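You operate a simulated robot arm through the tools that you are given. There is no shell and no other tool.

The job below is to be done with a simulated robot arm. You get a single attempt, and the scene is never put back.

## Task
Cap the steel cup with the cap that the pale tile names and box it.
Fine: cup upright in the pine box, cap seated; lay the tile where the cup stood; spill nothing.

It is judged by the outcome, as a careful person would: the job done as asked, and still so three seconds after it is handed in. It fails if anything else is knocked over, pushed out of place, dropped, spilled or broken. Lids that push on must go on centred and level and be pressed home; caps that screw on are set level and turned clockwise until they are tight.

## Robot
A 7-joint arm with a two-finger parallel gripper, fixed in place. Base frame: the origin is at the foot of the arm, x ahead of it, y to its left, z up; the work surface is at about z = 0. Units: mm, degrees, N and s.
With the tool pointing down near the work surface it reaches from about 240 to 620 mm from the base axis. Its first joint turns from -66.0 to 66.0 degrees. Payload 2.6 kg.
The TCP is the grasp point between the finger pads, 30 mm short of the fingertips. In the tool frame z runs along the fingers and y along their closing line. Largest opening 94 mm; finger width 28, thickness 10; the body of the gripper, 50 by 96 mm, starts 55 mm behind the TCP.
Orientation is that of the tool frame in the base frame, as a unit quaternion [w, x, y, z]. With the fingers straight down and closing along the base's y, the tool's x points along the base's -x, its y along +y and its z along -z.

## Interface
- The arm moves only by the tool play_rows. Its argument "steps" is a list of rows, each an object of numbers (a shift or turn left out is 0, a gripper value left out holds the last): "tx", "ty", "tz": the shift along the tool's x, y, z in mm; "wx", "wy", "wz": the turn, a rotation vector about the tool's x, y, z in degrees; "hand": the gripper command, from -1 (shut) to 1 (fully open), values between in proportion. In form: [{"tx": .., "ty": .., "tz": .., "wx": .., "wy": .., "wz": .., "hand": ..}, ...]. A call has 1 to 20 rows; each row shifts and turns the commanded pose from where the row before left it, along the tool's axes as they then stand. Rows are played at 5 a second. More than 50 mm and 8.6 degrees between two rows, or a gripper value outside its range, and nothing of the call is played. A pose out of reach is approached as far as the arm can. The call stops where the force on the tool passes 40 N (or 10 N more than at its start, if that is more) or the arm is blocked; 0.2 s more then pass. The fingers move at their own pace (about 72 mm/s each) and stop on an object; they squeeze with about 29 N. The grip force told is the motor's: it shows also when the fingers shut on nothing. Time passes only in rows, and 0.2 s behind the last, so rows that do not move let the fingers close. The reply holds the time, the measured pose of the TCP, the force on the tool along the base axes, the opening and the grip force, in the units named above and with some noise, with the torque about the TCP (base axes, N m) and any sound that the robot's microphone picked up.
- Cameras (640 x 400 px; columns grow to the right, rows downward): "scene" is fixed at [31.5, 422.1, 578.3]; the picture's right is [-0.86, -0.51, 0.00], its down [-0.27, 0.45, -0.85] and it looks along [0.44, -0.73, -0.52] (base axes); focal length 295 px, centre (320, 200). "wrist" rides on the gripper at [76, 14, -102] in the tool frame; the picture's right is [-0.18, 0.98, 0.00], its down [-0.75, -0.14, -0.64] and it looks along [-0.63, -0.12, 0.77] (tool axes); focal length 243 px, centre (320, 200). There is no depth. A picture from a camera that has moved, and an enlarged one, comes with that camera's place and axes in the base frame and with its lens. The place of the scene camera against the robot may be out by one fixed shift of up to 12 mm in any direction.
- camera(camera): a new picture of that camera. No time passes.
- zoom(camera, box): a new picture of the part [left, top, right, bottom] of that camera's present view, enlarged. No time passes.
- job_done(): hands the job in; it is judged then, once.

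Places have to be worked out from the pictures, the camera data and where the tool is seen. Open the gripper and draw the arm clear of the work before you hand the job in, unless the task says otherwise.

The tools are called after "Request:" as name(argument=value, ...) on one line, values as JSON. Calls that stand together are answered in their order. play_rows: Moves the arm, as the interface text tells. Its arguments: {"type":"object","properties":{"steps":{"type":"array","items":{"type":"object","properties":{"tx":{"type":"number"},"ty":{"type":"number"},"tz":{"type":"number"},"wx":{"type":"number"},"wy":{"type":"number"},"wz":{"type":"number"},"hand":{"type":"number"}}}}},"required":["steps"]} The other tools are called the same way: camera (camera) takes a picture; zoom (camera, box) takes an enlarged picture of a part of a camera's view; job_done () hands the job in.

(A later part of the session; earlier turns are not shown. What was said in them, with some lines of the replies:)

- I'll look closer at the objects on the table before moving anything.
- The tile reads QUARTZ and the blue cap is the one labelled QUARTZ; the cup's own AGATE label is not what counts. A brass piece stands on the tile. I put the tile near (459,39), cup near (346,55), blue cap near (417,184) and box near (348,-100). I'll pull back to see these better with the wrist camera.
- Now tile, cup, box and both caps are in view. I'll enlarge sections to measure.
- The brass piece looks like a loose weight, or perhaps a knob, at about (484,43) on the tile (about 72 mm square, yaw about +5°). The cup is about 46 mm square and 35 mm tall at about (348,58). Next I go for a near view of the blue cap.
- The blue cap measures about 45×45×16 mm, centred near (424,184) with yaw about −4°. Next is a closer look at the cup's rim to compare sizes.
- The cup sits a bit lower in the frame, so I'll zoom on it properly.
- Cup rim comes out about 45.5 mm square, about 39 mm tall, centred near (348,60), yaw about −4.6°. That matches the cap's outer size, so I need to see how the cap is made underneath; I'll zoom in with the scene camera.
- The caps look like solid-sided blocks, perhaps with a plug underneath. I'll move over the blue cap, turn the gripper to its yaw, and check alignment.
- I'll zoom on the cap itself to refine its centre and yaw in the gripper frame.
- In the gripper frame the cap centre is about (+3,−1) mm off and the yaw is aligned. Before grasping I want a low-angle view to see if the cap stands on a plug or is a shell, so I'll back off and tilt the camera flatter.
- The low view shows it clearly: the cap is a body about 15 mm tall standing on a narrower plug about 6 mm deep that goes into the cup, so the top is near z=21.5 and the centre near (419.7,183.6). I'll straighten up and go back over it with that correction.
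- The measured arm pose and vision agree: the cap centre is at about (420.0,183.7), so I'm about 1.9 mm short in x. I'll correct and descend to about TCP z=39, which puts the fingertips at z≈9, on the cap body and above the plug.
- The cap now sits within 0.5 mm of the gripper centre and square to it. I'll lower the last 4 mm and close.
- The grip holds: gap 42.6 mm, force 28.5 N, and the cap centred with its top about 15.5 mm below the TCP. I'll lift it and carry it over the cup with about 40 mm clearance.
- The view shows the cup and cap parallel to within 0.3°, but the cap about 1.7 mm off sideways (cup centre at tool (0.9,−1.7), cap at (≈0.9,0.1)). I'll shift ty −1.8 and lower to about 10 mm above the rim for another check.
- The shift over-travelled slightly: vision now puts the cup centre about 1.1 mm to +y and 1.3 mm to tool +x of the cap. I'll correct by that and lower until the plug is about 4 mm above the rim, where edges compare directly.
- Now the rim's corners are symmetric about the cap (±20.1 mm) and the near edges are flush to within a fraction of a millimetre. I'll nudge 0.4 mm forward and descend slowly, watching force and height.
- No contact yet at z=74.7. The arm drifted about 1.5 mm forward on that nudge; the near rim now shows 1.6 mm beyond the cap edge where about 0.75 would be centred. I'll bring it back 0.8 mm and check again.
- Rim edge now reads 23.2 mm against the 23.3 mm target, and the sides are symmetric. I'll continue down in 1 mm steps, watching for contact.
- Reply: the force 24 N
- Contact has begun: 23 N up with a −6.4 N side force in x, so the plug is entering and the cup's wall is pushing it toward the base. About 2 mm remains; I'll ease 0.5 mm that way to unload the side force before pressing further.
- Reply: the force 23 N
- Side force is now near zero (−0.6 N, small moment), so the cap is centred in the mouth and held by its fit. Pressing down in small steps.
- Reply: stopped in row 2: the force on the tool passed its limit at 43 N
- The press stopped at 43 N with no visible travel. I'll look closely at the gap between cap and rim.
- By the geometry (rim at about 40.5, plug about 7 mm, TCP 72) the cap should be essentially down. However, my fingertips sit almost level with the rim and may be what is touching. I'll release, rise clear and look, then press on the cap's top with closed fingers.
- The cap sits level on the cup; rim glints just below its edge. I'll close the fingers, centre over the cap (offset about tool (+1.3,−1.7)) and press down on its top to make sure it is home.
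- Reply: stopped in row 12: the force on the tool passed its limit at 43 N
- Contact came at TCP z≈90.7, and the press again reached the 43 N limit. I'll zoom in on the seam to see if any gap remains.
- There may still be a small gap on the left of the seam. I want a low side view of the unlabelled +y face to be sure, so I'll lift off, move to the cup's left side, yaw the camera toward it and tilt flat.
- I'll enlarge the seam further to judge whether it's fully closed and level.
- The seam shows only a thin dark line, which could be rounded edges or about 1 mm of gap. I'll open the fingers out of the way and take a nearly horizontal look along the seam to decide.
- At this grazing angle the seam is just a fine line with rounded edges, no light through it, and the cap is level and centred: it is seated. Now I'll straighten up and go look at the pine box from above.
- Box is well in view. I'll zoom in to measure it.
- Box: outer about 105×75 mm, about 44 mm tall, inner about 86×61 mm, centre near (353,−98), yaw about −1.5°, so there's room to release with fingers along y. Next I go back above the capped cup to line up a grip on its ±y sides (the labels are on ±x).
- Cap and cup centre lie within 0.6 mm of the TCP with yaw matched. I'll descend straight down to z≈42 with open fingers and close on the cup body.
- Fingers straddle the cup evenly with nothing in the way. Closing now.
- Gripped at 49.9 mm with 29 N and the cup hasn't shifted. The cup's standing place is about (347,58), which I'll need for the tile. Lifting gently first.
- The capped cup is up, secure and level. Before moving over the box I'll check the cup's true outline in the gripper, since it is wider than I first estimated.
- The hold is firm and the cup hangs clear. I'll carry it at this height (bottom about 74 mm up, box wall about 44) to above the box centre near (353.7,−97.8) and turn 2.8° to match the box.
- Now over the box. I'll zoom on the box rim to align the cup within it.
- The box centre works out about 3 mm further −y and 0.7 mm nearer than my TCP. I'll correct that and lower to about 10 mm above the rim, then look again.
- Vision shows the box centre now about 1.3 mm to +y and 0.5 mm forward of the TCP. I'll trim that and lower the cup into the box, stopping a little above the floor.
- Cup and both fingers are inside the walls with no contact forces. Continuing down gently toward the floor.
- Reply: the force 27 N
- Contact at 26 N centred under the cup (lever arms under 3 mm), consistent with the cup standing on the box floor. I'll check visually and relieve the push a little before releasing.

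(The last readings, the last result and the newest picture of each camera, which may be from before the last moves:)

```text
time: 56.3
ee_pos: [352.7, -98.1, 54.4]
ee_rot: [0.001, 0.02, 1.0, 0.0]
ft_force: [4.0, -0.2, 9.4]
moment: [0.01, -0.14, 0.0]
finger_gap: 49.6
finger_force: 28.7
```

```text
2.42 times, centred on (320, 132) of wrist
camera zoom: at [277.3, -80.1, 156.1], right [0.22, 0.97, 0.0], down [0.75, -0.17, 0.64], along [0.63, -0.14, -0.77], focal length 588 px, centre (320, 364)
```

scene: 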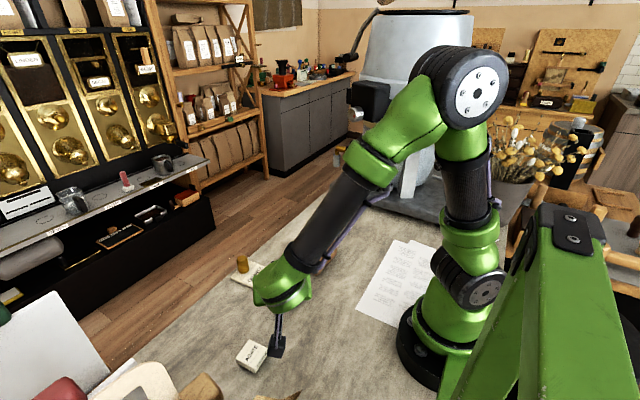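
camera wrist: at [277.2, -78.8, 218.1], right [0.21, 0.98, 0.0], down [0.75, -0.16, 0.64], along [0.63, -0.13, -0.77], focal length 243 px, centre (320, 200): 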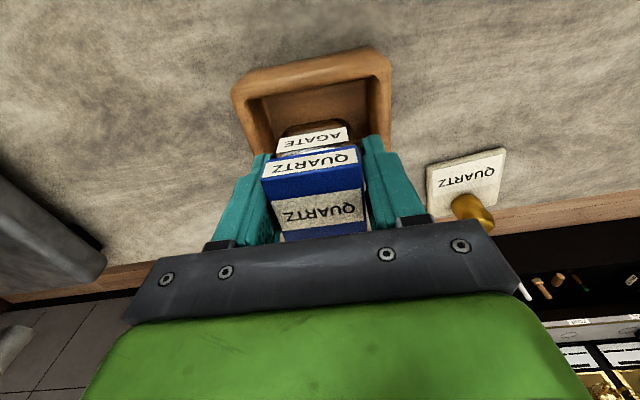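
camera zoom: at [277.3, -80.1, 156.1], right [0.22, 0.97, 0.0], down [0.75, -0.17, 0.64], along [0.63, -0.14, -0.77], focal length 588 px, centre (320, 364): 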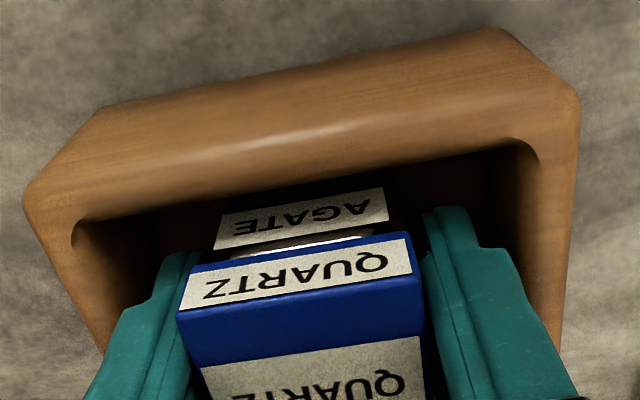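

The floor carries the cup and the box hasn't moved. I'll open the fingers only to about 58 mm (they have about 7 mm to each wall) and rise straight up.

Request:
play_rows(steps=[{"hand": 0.234}, {"tx": 0}, {"tx": 0}, {"tx": 0}])

Request:
zoom(camera="wrist", box=[210, 50, 430, 215])

```text
time: 57.3
ee_pos: [352.9, -97.4, 53.0]
ee_rot: [0.0, 0.021, 1.0, 0.001]
ft_force: [-0.9, 0.1, 1.1]
moment: [0.03, 0.03, -0.01]
finger_gap: 58.1
finger_force: 0.0
```

```text
2.42 times, centred on (320, 132) of wrist
camera zoom: at [276.8, -79.9, 156.2], right [0.22, 0.97, 0.0], down [0.75, -0.17, 0.64], along [0.63, -0.14, -0.77], focal length 588 px, centre (320, 364)
```

zoom: 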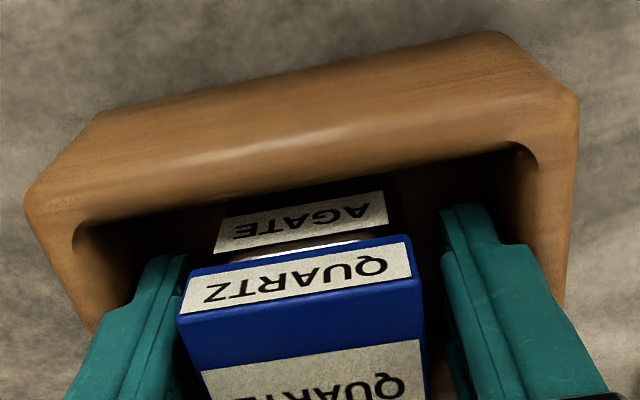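

Fingers are free on both sides and the cup stands still. Rising straight up out of the box.

Request:
play_rows(steps=[{"tz": -5}, {"tz": -12}, {"tz": -20}, {"tz": -25}, {"tz": -25}, {"tx": 0}, {"tx": 0}])

Request:
camera(camera="wrist")

Request:
zoom(camera="wrist", box=[230, 50, 410, 190])

Request:
zoom(camera="scene", box=[285, 215, 355, 280])

```text
time: 58.9
ee_pos: [354.4, -98.6, 141.4]
ee_rot: [0.0, 0.021, 1.0, 0.001]
ft_force: [-0.9, 0.2, -1.1]
moment: [0.02, 0.0, 0.0]
finger_gap: 58.1
finger_force: 0.2
```

```text
taken
camera wrist: at [277.5, -80.8, 243.2], right [0.22, 0.97, 0.0], down [0.75, -0.17, 0.64], along [0.63, -0.14, -0.77], focal length 243 px, centre (320, 200)
```

wrist: 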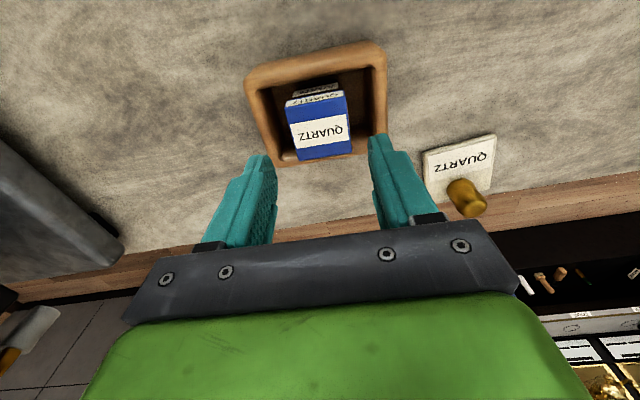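

```text
2.86 times, centred on (320, 120) of wrist
camera zoom: at [277.5, -80.8, 243.2], right [0.22, 0.97, 0.0], down [0.75, -0.17, 0.64], along [0.63, -0.14, -0.77], focal length 693 px, centre (320, 429)
```

zoom: 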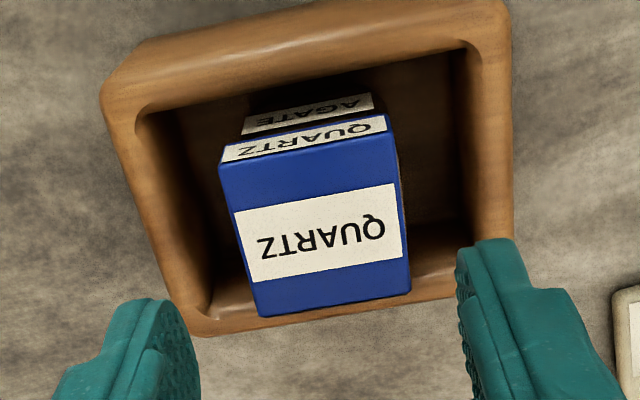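

```text
6.15 times, centred on (320, 248) of scene
camera zoom: at [31.5, 422.1, 578.3], right [-0.86, -0.51, 0.0], down [-0.27, 0.45, -0.85], along [0.44, -0.73, -0.52], focal length 1818 px, centre (320, -92)
```

zoom: 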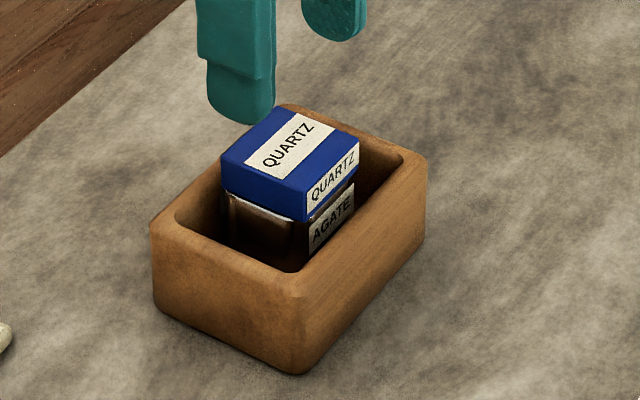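

The capped cup stands upright in the box. Checking the seam once more after the carry.

Request:
zoom(camera="scene", box=[305, 228, 345, 258])

Request:
zoom(camera="wrist", box=[285, 75, 355, 165])

```text
13.33 times, centred on (325, 243) of scene
camera zoom: at [31.5, 422.1, 578.3], right [-0.86, -0.51, 0.0], down [-0.27, 0.45, -0.85], along [0.44, -0.73, -0.52], focal length 3938 px, centre (253, -373)
```

zoom: 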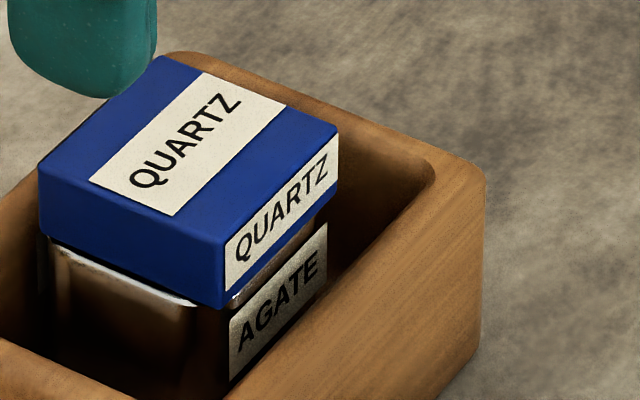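

```text
4.44 times, centred on (320, 120) of wrist
camera zoom: at [277.5, -80.8, 243.2], right [0.22, 0.97, 0.0], down [0.75, -0.17, 0.64], along [0.63, -0.14, -0.77], focal length 1078 px, centre (320, 556)
```

zoom: 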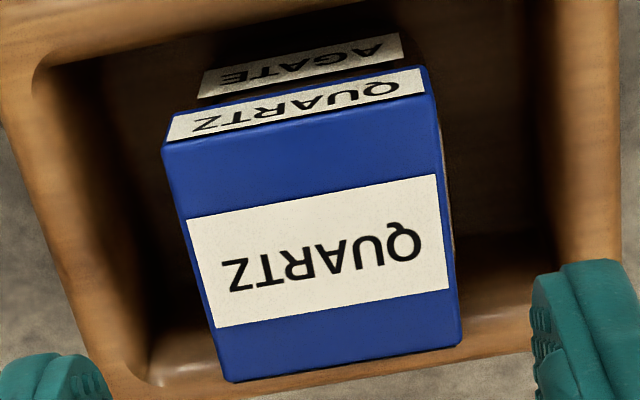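

The cup is centred below the gripper. As a last assurance that the cap is fully home, I'll press its top once more, squarely centred, with closed fingers.

Request:
play_rows(steps=[{"hand": -1}, {"tx": 0}, {"tx": 0}, {"tx": 0}, {"tz": 12}, {"tz": 12}, {"tz": 6}, {"tz": 3}, {"tz": 1.5}, {"tz": 1.5}, {"tz": 1}, {"tz": 1}, {"tz": 0.7}, {"tz": 0.7}])

```text
time: 61.9
ee_pos: [353.3, -98.0, 101.6]
ee_rot: [-0.001, 0.021, 1.0, 0.001]
ft_force: [0.2, -0.2, 4.6]
moment: [0.04, 0.0, 0.0]
finger_gap: 0.1
finger_force: 28.9
```

Light contact at 4.6 N, straight and centred. Increasing the push in small steps.

Request:
play_rows(steps=[{"tz": 0.6}, {"tz": 0.5}, {"tx": 0}, {"tx": 0}])

```text
time: 62.9
ee_pos: [354.1, -98.3, 101.5]
ee_rot: [0.001, 0.021, 1.0, 0.0]
ft_force: [-3.3, 3.2, 27.4]
moment: [0.14, 0.22, 0.0]
finger_gap: 0.0
finger_force: 28.4
```

Request:
play_rows(steps=[{"tz": 0.35}, {"tx": 0}, {"tx": 0}, {"tx": 0}])

Request:
zoom(camera="scene", box=[305, 228, 345, 258])

```text
time: 63.9
ee_pos: [354.9, -98.0, 101.7]
ee_rot: [0.001, 0.02, 1.0, 0.001]
ft_force: [0.0, 3.6, 32.0]
moment: [0.14, 0.04, 0.02]
finger_gap: 0.0
finger_force: 28.6
```

```text
13.33 times, centred on (325, 243) of scene
camera zoom: at [31.3, 422.2, 578.2], right [-0.86, -0.51, 0.0], down [-0.27, 0.45, -0.85], along [0.44, -0.73, -0.52], focal length 3938 px, centre (253, -373)
```

zoom: 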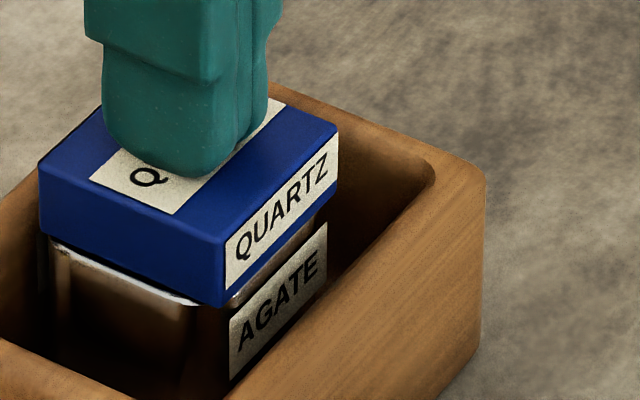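

At 32 N nothing moves — the seam is pixel-for-pixel the same as before — so the cap is on its stop. Now I'll lift off, open, and go take a close look at the brass piece and tile.

Request:
play_rows(steps=[{"tz": -5}, {"tz": -15}, {"tz": -20}, {"tz": -12}, {"tx": -13.4, "ty": 37.6, "hand": 1}, {"tx": -13.4, "ty": 37.6}, {"tx": -13.4, "ty": 37.6}, {"tx": -13.4, "ty": 37.6}, {"wz": -7.8}, {"tx": 0}, {"tx": 0}])

Request:
camera(camera="wrist")

Request:
zoom(camera="wrist", box=[250, 100, 400, 220])

```text
time: 66.3
ee_pos: [410.9, 50.0, 152.3]
ee_rot: [0.001, -0.048, 0.999, 0.001]
ft_force: [-1.8, -0.3, -0.1]
moment: [-0.01, 0.01, 0.0]
finger_gap: 94.0
finger_force: 0.0
```

```text
taken
camera wrist: at [334.5, 57.8, 254.1], right [0.09, 1.0, 0.0], down [0.76, -0.07, 0.64], along [0.64, -0.06, -0.77], focal length 243 px, centre (320, 200)
```

wrist: 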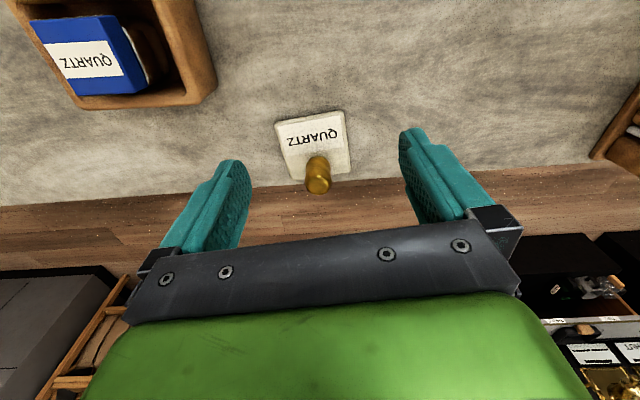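

```text
3.33 times, centred on (325, 160) of wrist
camera zoom: at [334.5, 57.8, 254.1], right [0.09, 1.0, 0.0], down [0.76, -0.07, 0.64], along [0.64, -0.06, -0.77], focal length 809 px, centre (303, 333)
```

zoom: 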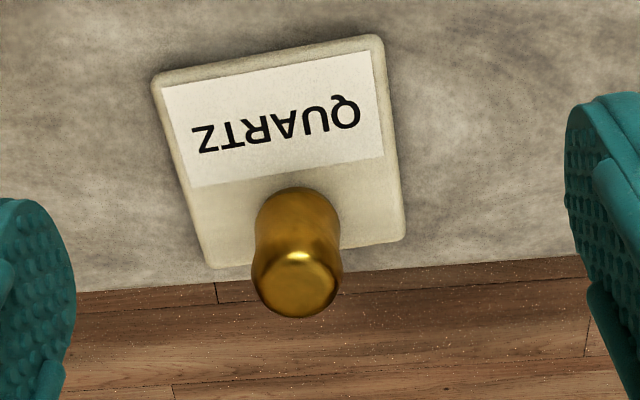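

Tile centre is at about (463,40), yaw +5.5°, and the brass weight stands near (486,43.5), top about z=47. I'll position over the weight to lift it off first.

Request:
play_rows(steps=[{"tx": -25, "ty": -4.6}, {"tx": -25, "ty": -4.6}, {"tx": -24.5, "ty": -4.5}, {"tz": 20}, {"tz": 20}, {"tx": 0}, {"tx": 0}])

Request:
camera(camera="wrist")

Request:
zoom(camera="wrist", box=[250, 60, 390, 200])

Request:
zoom(camera="scene", box=[200, 220, 300, 310])

```text
time: 67.9
ee_pos: [488.2, 43.8, 110.6]
ee_rot: [0.0, -0.047, 0.999, 0.001]
ft_force: [-0.3, 0.5, -0.3]
moment: [-0.03, 0.02, 0.01]
finger_gap: 94.1
finger_force: 0.0
```

```text
taken
camera wrist: at [411.1, 50.3, 213.4], right [0.09, 1.0, 0.0], down [0.76, -0.07, 0.64], along [0.64, -0.06, -0.77], focal length 243 px, centre (320, 200)
```

wrist: 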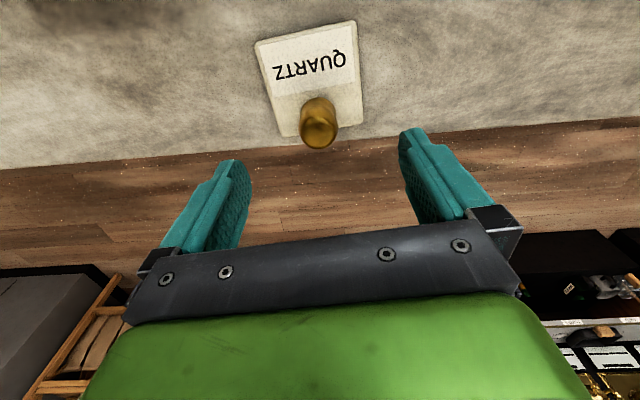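

```text
2.86 times, centred on (320, 130) of wrist
camera zoom: at [411.1, 50.3, 213.4], right [0.09, 1.0, 0.0], down [0.76, -0.07, 0.64], along [0.64, -0.06, -0.77], focal length 693 px, centre (320, 400)
```

zoom: 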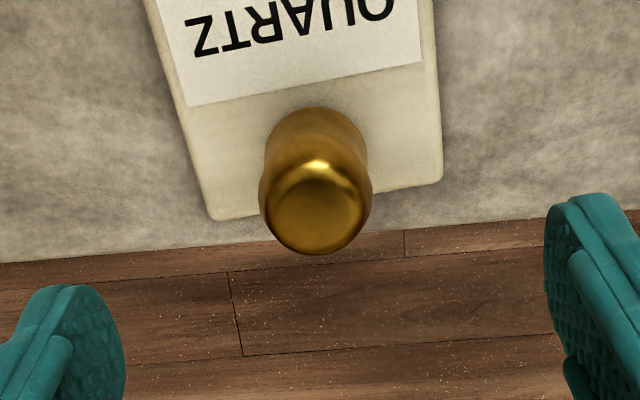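

```text
4.44 times, centred on (250, 265) of scene
camera zoom: at [31.5, 422.1, 578.3], right [-0.86, -0.51, 0.0], down [-0.27, 0.45, -0.85], along [0.44, -0.73, -0.52], focal length 1313 px, centre (631, -89)
```

zoom: 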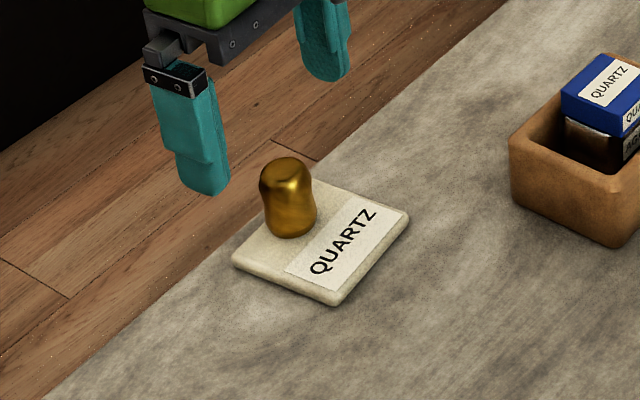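

The weight is about 28 mm in diameter, centred about (+1.5,−0.8) in the tool frame. I'll correct and descend so the fingertips stop about 6 mm above the tile.

Request:
play_rows(steps=[{"tx": 1.5, "ty": -0.8}, {"tz": 15}, {"tz": 15}, {"tz": 15}, {"tz": 10}, {"tz": 6}, {"tx": 0}, {"tx": 0}])

Request:
zoom(camera="wrist", box=[220, 80, 420, 230])

Request:
zoom(camera="scene", box=[200, 220, 300, 310])

```text
time: 69.7
ee_pos: [487.2, 43.7, 51.7]
ee_rot: [0.001, -0.048, 0.999, 0.001]
ft_force: [-0.3, 0.6, -0.1]
moment: [0.0, 0.0, 0.0]
finger_gap: 93.9
finger_force: 0.1
```

```text
2.67 times, centred on (320, 155) of wrist
camera zoom: at [409.3, 51.4, 153.6], right [0.09, 1.0, 0.0], down [0.76, -0.07, 0.64], along [0.64, -0.06, -0.77], focal length 647 px, centre (320, 320)
```

zoom: 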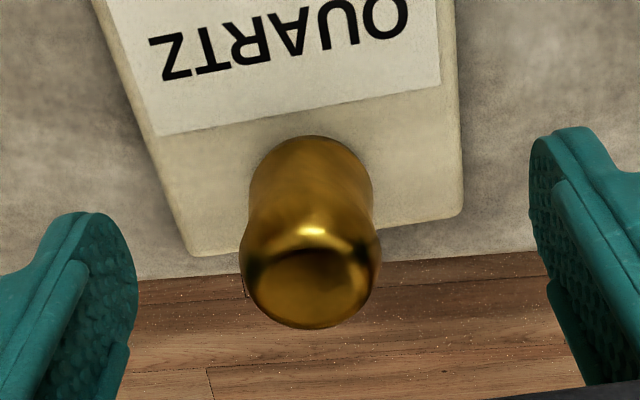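

```text
4.44 times, centred on (250, 265) of scene
camera zoom: at [31.5, 422.1, 578.3], right [-0.86, -0.51, 0.0], down [-0.27, 0.45, -0.85], along [0.44, -0.73, -0.52], focal length 1313 px, centre (631, -89)
```

zoom: 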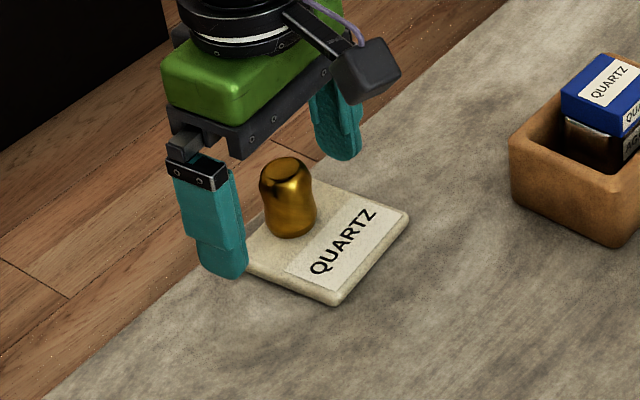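

The weight sits about 2 mm toward −y of centre, so I'll shift to avoid pushing it, then close.

Request:
play_rows(steps=[{"ty": -2}, {"tz": 1.5}, {"tx": 0}, {"hand": -0.2}, {"tx": 0}, {"hand": -1}, {"tx": 0}, {"tx": 0}, {"tx": 0}])

Request:
zoom(camera="wrist", box=[220, 80, 420, 230])

Request:
zoom(camera="scene", box=[200, 220, 300, 310])

```text
time: 71.7
ee_pos: [487.2, 40.8, 48.9]
ee_rot: [0.0, -0.048, 0.999, 0.001]
ft_force: [-0.3, 0.9, 1.0]
moment: [-0.01, 0.03, -0.02]
finger_gap: 28.5
finger_force: 28.7
```

```text
2.67 times, centred on (320, 155) of wrist
camera zoom: at [409.5, 48.9, 152.2], right [0.09, 1.0, 0.0], down [0.76, -0.07, 0.64], along [0.64, -0.06, -0.77], focal length 647 px, centre (320, 320)
```

zoom: 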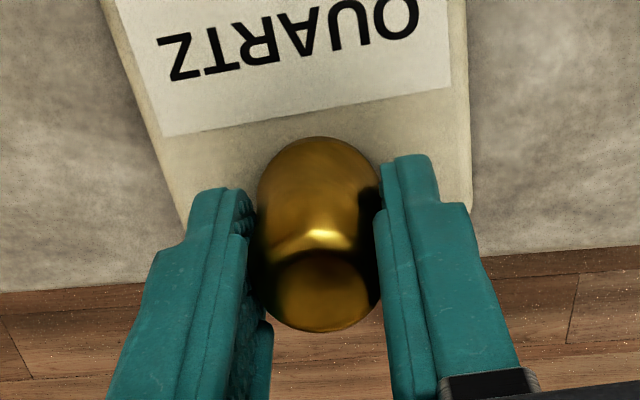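

```text
4.44 times, centred on (250, 265) of scene
camera zoom: at [31.5, 422.1, 578.3], right [-0.86, -0.51, 0.0], down [-0.27, 0.45, -0.85], along [0.44, -0.73, -0.52], focal length 1313 px, centre (631, -89)
```

zoom: 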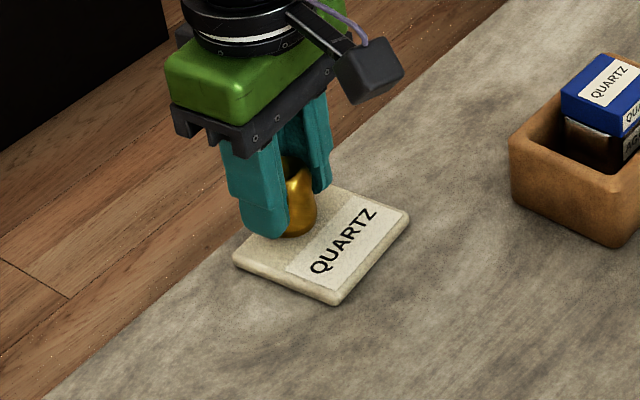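

Gripped at 28.5 mm, upright. I'll raise it 15 mm and see whether the tile stays behind.

Request:
play_rows(steps=[{"tz": -2}, {"tz": -4}, {"tz": -9}, {"tx": 0}, {"tx": 0}])

Request:
zoom(camera="wrist", box=[220, 60, 420, 210])

Request:
zoom(camera="scene", box=[200, 220, 300, 310])

```text
time: 72.9
ee_pos: [486.1, 40.9, 65.2]
ee_rot: [0.0, -0.047, 0.999, 0.001]
ft_force: [0.2, -0.1, -0.1]
moment: [0.01, -0.01, -0.01]
finger_gap: 28.7
finger_force: 28.7
```

```text
2.67 times, centred on (320, 135) of wrist
camera zoom: at [409.1, 48.7, 167.8], right [0.09, 1.0, 0.0], down [0.76, -0.07, 0.64], along [0.64, -0.06, -0.77], focal length 647 px, centre (320, 373)
```

zoom: 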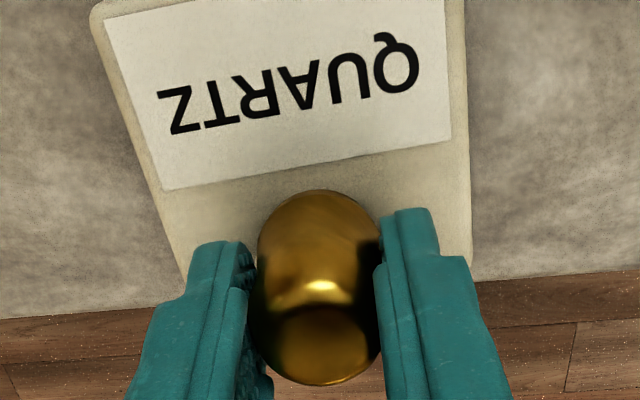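

```text
4.44 times, centred on (250, 265) of scene
camera zoom: at [31.5, 422.1, 578.3], right [-0.86, -0.51, 0.0], down [-0.27, 0.45, -0.85], along [0.44, -0.73, -0.52], focal length 1313 px, centre (631, -89)
```

zoom: 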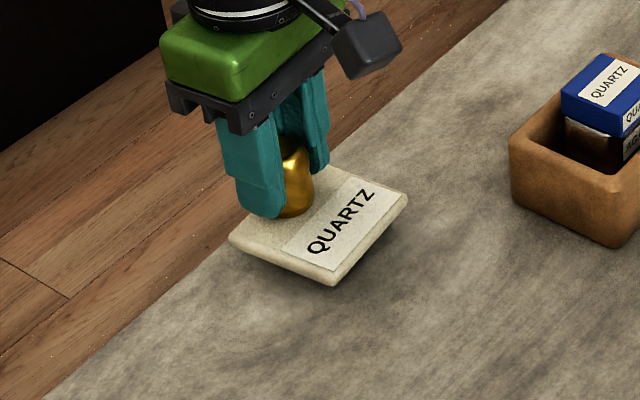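

The tile lifted with it, so the brass piece is the tile's knob, which makes it a proper handle. The tile hangs level, its centre about 24 mm toward the base from the knob. I'll raise a bit more and carry it so its centre is above the cup's old place (347,58).

Request:
play_rows(steps=[{"tz": -10}, {"tz": -15}, {"tx": 18.9, "ty": 4.8}, {"tx": 18.9, "ty": 4.8}, {"tx": 18.9, "ty": 4.8}, {"tx": 18.9, "ty": 4.8}, {"tx": 18.9, "ty": 4.8}, {"tx": 18.8, "ty": 4.7}, {"tx": 0}, {"tx": 0}, {"tx": 0}])

Request:
camera(camera="wrist")

Request:
camera(camera="scene")

```text
time: 75.3
ee_pos: [373.5, 58.2, 91.1]
ee_rot: [0.0, -0.047, 0.999, 0.001]
ft_force: [0.5, 0.0, 0.1]
moment: [-0.02, -0.03, 0.01]
finger_gap: 28.9
finger_force: 29.0
```

```text
taken
camera wrist: at [294.6, 64.8, 193.7], right [0.09, 1.0, 0.0], down [0.76, -0.07, 0.64], along [0.64, -0.06, -0.77], focal length 243 px, centre (320, 200)
```

wrist: 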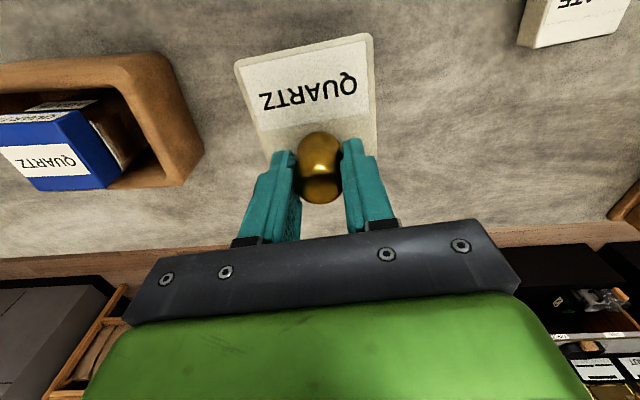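

```text
taken
```

scene: 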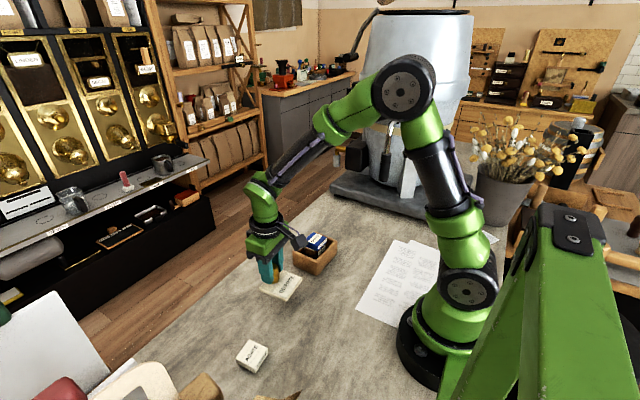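

I'll measure where the tile sits relative to the gripper.

Request:
zoom(camera="wrist", box=[225, 25, 395, 175])

Request:
zoom(camera="scene", box=[230, 230, 350, 320])

```text
2.67 times, centred on (310, 100) of wrist
camera zoom: at [294.6, 64.8, 193.7], right [0.09, 1.0, 0.0], down [0.76, -0.07, 0.64], along [0.64, -0.06, -0.77], focal length 647 px, centre (347, 467)
```

zoom: 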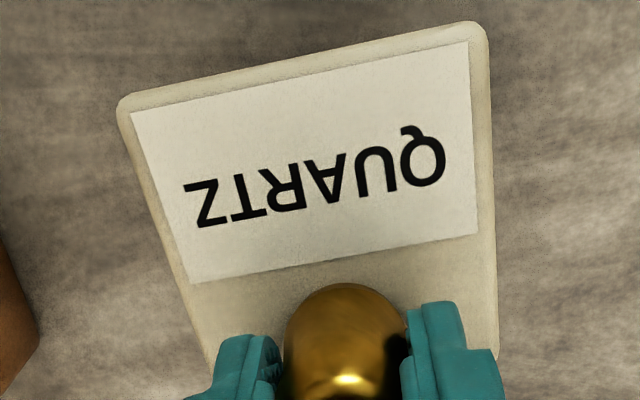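

```text
4.44 times, centred on (290, 275) of scene
camera zoom: at [31.5, 422.1, 578.3], right [-0.86, -0.51, 0.0], down [-0.27, 0.45, -0.85], along [0.44, -0.73, -0.52], focal length 1313 px, centre (453, -133)
```

zoom: 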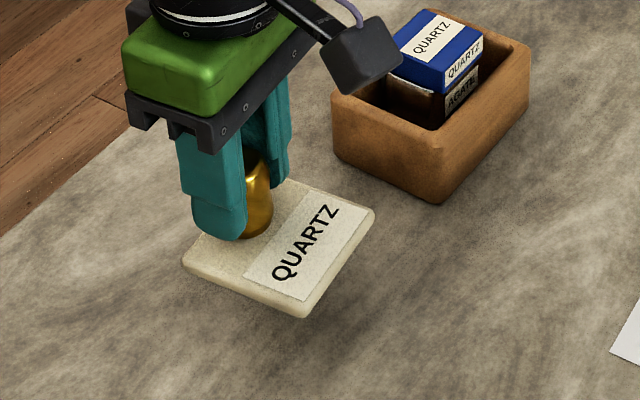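

The tile's centre sits at about tool (23,1), i.e. base about (350,57), so I need about 3 mm back and 1 mm left. I'll shift and lower to about 10 mm above the table.

Request:
play_rows(steps=[{"tx": 3.1, "ty": 1.2}, {"tx": 0}, {"tz": 8}, {"tz": 8}, {"tz": 8}, {"tz": 7}, {"tx": 0}, {"tx": 0}])

Request:
zoom(camera="wrist", box=[225, 25, 395, 175])

Request:
zoom(camera="scene", box=[230, 230, 350, 320])

```text
time: 77.1
ee_pos: [369.4, 58.7, 59.2]
ee_rot: [0.0, -0.046, 0.999, 0.001]
ft_force: [0.1, -0.1, -0.5]
moment: [0.03, -0.01, 0.0]
finger_gap: 28.7
finger_force: 29.4
```

```text
2.67 times, centred on (310, 100) of wrist
camera zoom: at [290.8, 65.9, 161.9], right [0.09, 1.0, 0.0], down [0.76, -0.07, 0.64], along [0.64, -0.06, -0.77], focal length 647 px, centre (347, 467)
```

zoom: 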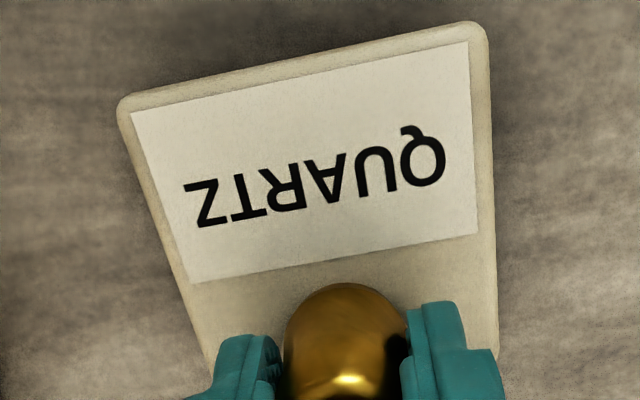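

```text
4.44 times, centred on (290, 275) of scene
camera zoom: at [31.5, 422.1, 578.3], right [-0.86, -0.51, 0.0], down [-0.27, 0.45, -0.85], along [0.44, -0.73, -0.52], focal length 1313 px, centre (453, -133)
```

zoom: 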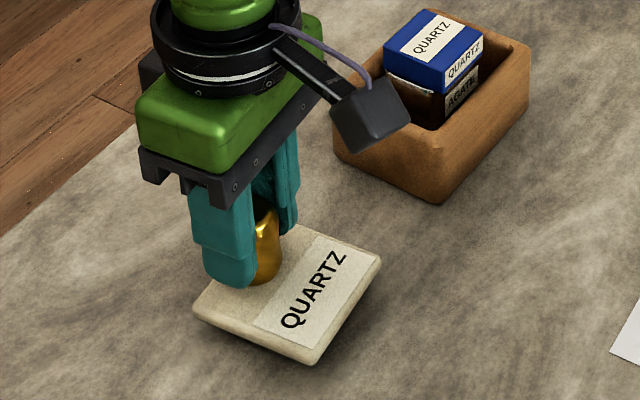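

Tile centre now works out at about (346,57.5), within a millimetre of the cup's spot. Lowering onto the table slowly.

Request:
play_rows(steps=[{"tz": 3}, {"tz": 3}, {"tz": 1.5}, {"tz": 1}, {"tz": 0.7}, {"tx": 0}, {"tx": 0}])

```text
time: 78.7
ee_pos: [369.7, 59.5, 49.5]
ee_rot: [-0.001, -0.047, 0.999, 0.001]
ft_force: [-0.9, 0.2, 5.2]
moment: [-0.18, 0.09, -0.03]
finger_gap: 28.4
finger_force: 29.1
```

First touch at 5 N, slightly toward one edge; I'll settle it another half millimetre so the tile lies flat, then look.

Request:
play_rows(steps=[{"tz": 0.5}, {"tx": 0}, {"tx": 0}])

Request:
zoom(camera="scene", box=[230, 250, 330, 325])

```text
time: 79.5
ee_pos: [369.1, 59.5, 49.5]
ee_rot: [0.001, -0.047, 0.999, 0.001]
ft_force: [0.2, -2.8, 6.8]
moment: [-0.38, 0.07, 0.03]
finger_gap: 28.7
finger_force: 29.4
```

```text
5.33 times, centred on (280, 288) of scene
camera zoom: at [31.4, 422.1, 578.3], right [-0.86, -0.51, 0.0], down [-0.27, 0.45, -0.85], along [0.44, -0.73, -0.52], focal length 1575 px, centre (533, -267)
```

zoom: 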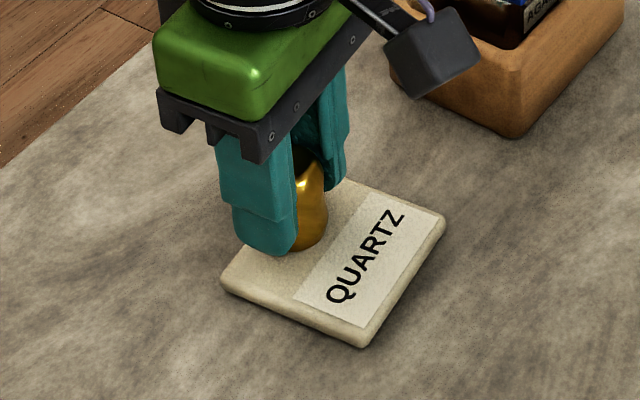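

It's resting on its −y edge by a hair. Another 0.6 mm down should flatten it before I let go.

Request:
play_rows(steps=[{"tz": 0.6}, {"tx": 0}, {"tx": 0}])

Request:
zoom(camera="scene", box=[265, 290, 315, 325])

```text
time: 80.3
ee_pos: [370.2, 59.4, 48.9]
ee_rot: [0.001, -0.048, 0.999, 0.001]
ft_force: [-1.0, -3.5, 15.9]
moment: [-0.46, 0.15, 0.0]
finger_gap: 28.5
finger_force: 29.0
```

```text
11.43 times, centred on (290, 308) of scene
camera zoom: at [31.4, 422.1, 578.3], right [-0.86, -0.51, 0.0], down [-0.27, 0.45, -0.85], along [0.44, -0.73, -0.52], focal length 3375 px, centre (663, -1029)
```

zoom: 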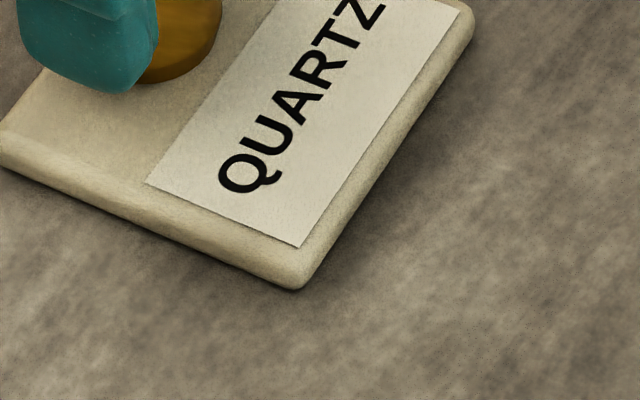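

Load has moved toward the centre and the edges lie flat on the table. I'll ease the push, open, and rise straight up clear of the knob.

Request:
play_rows(steps=[{"tz": -0.5}, {"tx": 0}, {"hand": 0.2}, {"tx": 0}, {"tx": 0}])

Request:
play_rows(steps=[{"tz": -5}, {"tz": -15}, {"tz": -20}, {"tz": -25}, {"tz": -25}, {"tz": -20}, {"tx": 0}, {"tx": 0}])

Request:
camera(camera="wrist")

Request:
zoom(camera="scene", box=[220, 220, 350, 320])

```text
time: 81.5
ee_pos: [369.1, 59.9, 49.1]
ee_rot: [0.0, -0.047, 0.999, 0.0]
ft_force: [-0.5, 0.3, -0.6]
moment: [0.01, 0.0, -0.02]
finger_gap: 56.4
finger_force: 0.1
```

```text
time: 83.3
ee_pos: [369.5, 59.3, 161.0]
ee_rot: [0.0, -0.048, 0.999, 0.0]
ft_force: [-0.5, -0.2, 0.1]
moment: [-0.01, 0.01, -0.02]
finger_gap: 56.3
finger_force: 0.0
```

```text
taken
camera wrist: at [291.5, 66.1, 263.4], right [0.09, 1.0, 0.0], down [0.76, -0.07, 0.64], along [0.64, -0.06, -0.77], focal length 243 px, centre (320, 200)
```

wrist: 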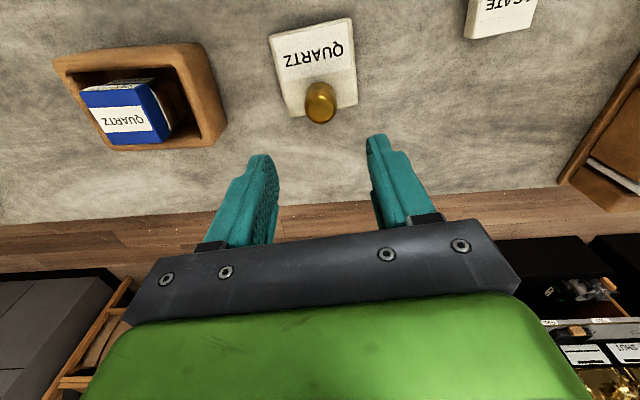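

```text
4.00 times, centred on (285, 270) of scene
camera zoom: at [31.5, 422.1, 578.3], right [-0.86, -0.51, 0.0], down [-0.27, 0.45, -0.85], along [0.44, -0.73, -0.52], focal length 1181 px, centre (460, -80)
```

zoom: 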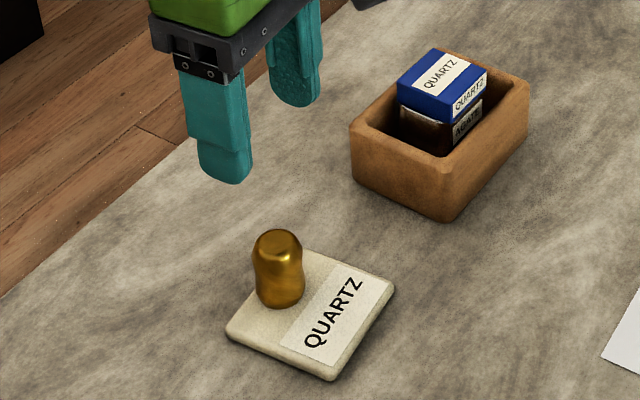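

The tile lies flat and the knob stands. I'll compare its position in the fixed scene view with where the cup stood, and inspect everything.

Request:
zoom(camera="scene", box=[180, 220, 360, 380])

Request:
zoom(camera="wrist", box=[250, 0, 380, 140])

Request:
zoom(camera="scene", box=[255, 270, 325, 320])

```text
2.50 times, centred on (270, 300) of scene
camera zoom: at [31.5, 422.1, 578.3], right [-0.86, -0.51, 0.0], down [-0.27, 0.45, -0.85], along [0.44, -0.73, -0.52], focal length 738 px, centre (445, -50)
```

zoom: 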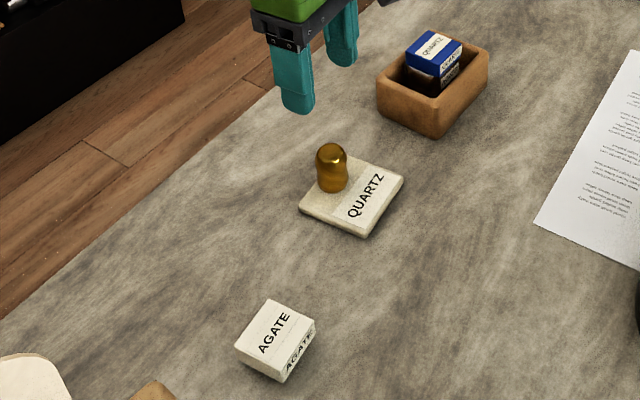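

```text
2.86 times, centred on (315, 70) of wrist
camera zoom: at [291.5, 66.1, 263.4], right [0.09, 1.0, 0.0], down [0.76, -0.07, 0.64], along [0.64, -0.06, -0.77], focal length 693 px, centre (334, 571)
```

zoom: 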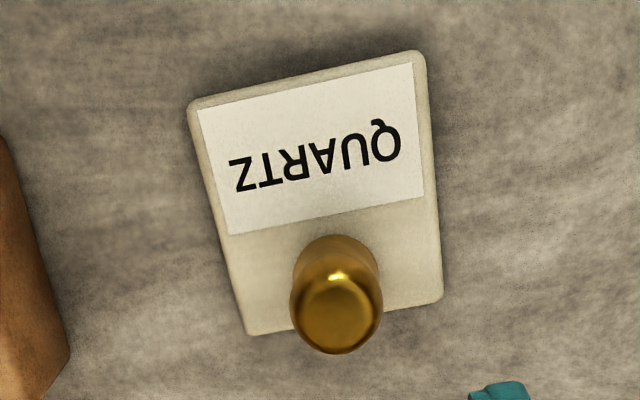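

```text
8.00 times, centred on (290, 295) of scene
camera zoom: at [31.5, 422.1, 578.3], right [-0.86, -0.51, 0.0], down [-0.27, 0.45, -0.85], along [0.44, -0.73, -0.52], focal length 2363 px, centre (560, -560)
```

zoom: 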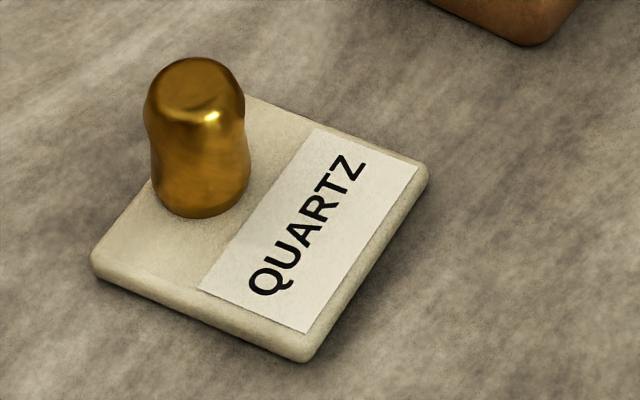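

By the wrist view the tile centre is at (347.6,58.3), against the cup's old place of about (347,58); box and AGATE cap are unmoved from the start view. Now I'll open fully and draw the arm up and clear.

Request:
play_rows(steps=[{"tz": -30, "hand": 1}, {"tz": -35}, {"tz": -35}, {"tz": -35}, {"tz": -30}, {"tx": 20, "ty": -10}, {"tx": 20, "ty": -10}, {"tx": 0}, {"tx": 0}, {"tx": 0}])

Request:
camera(camera="scene")

Request:
zoom(camera="scene", box=[300, 225, 350, 260])

Request:
camera(camera="wrist")

```text
time: 85.5
ee_pos: [331.5, 35.9, 324.6]
ee_rot: [0.0, -0.048, 0.999, 0.001]
ft_force: [-0.7, 0.8, 0.1]
moment: [0.02, 0.01, 0.01]
finger_gap: 93.7
finger_force: 0.1
```

```text
taken
```

scene: 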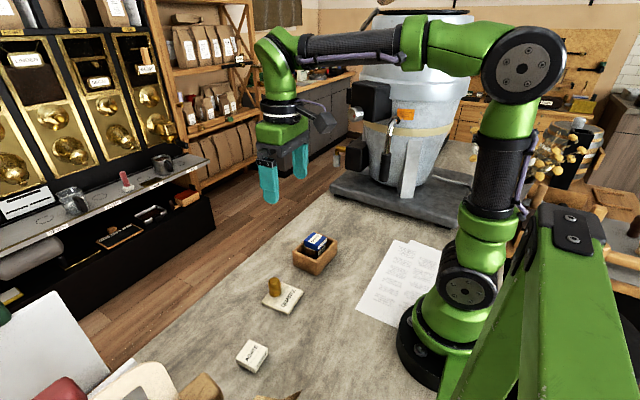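

```text
11.43 times, centred on (325, 242) of scene
camera zoom: at [31.5, 422.1, 578.3], right [-0.86, -0.51, 0.0], down [-0.27, 0.45, -0.85], along [0.44, -0.73, -0.52], focal length 3375 px, centre (263, -286)
```

zoom: 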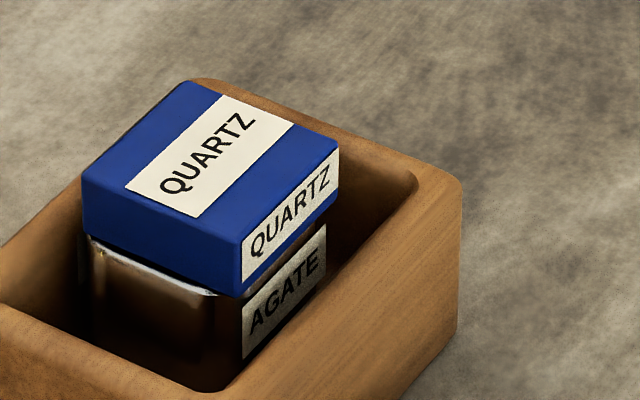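

```text
taken
camera wrist: at [252.7, 43.1, 426.7], right [0.09, 1.0, 0.0], down [0.76, -0.07, 0.64], along [0.64, -0.06, -0.77], focal length 243 px, centre (320, 200)
```

wrist: 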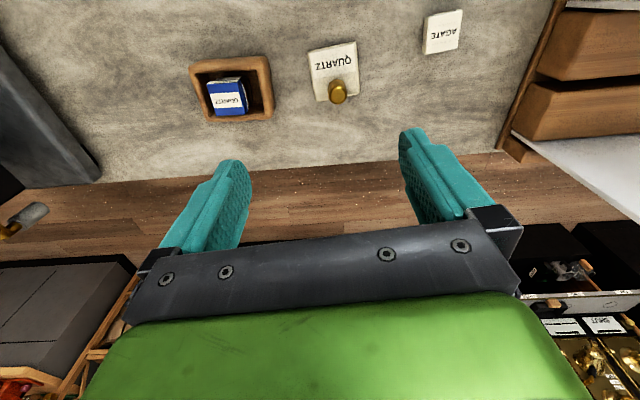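

Final check: the QUARTZ cap sits level and closed on the cup, which stands upright in the pine box. The tile lies flat on the cup's old spot, the AGATE cap and box haven't moved, nothing is spilled, and the arm is clear with the gripper open. Handing in.

Request:
job_done()

```text
The job is handed in.
```

I've handed the job in: the steel cup wears the blue QUARTZ cap and stands upright in the pine box. The tile lies flat where the cup stood.

- **Cap:** The pale tile reads QUARTZ, so I used the blue QUARTZ cap, even though the cup itself is labelled AGATE. It sits level, and I pressed it down to about 43 N. A second press in the box reached about 32 N and moved nothing. There was no click. From the side the seam is a fine dark line, which I took to be rounded edges on a closed seam.
- **Box:** The cup went in without touching the walls and stands on the floor of the box. The box did not move.
- **Tile:** The brass piece on the tile turned out to be its fixed knob, so I carried the tile by it. By the wrist camera its centre is within about 1 mm of where I gripped the cup.
- **Rest of the table:** I saw no spilled grounds. The AGATE cap is where it was at the start. The arm is drawn clear with the gripper open.
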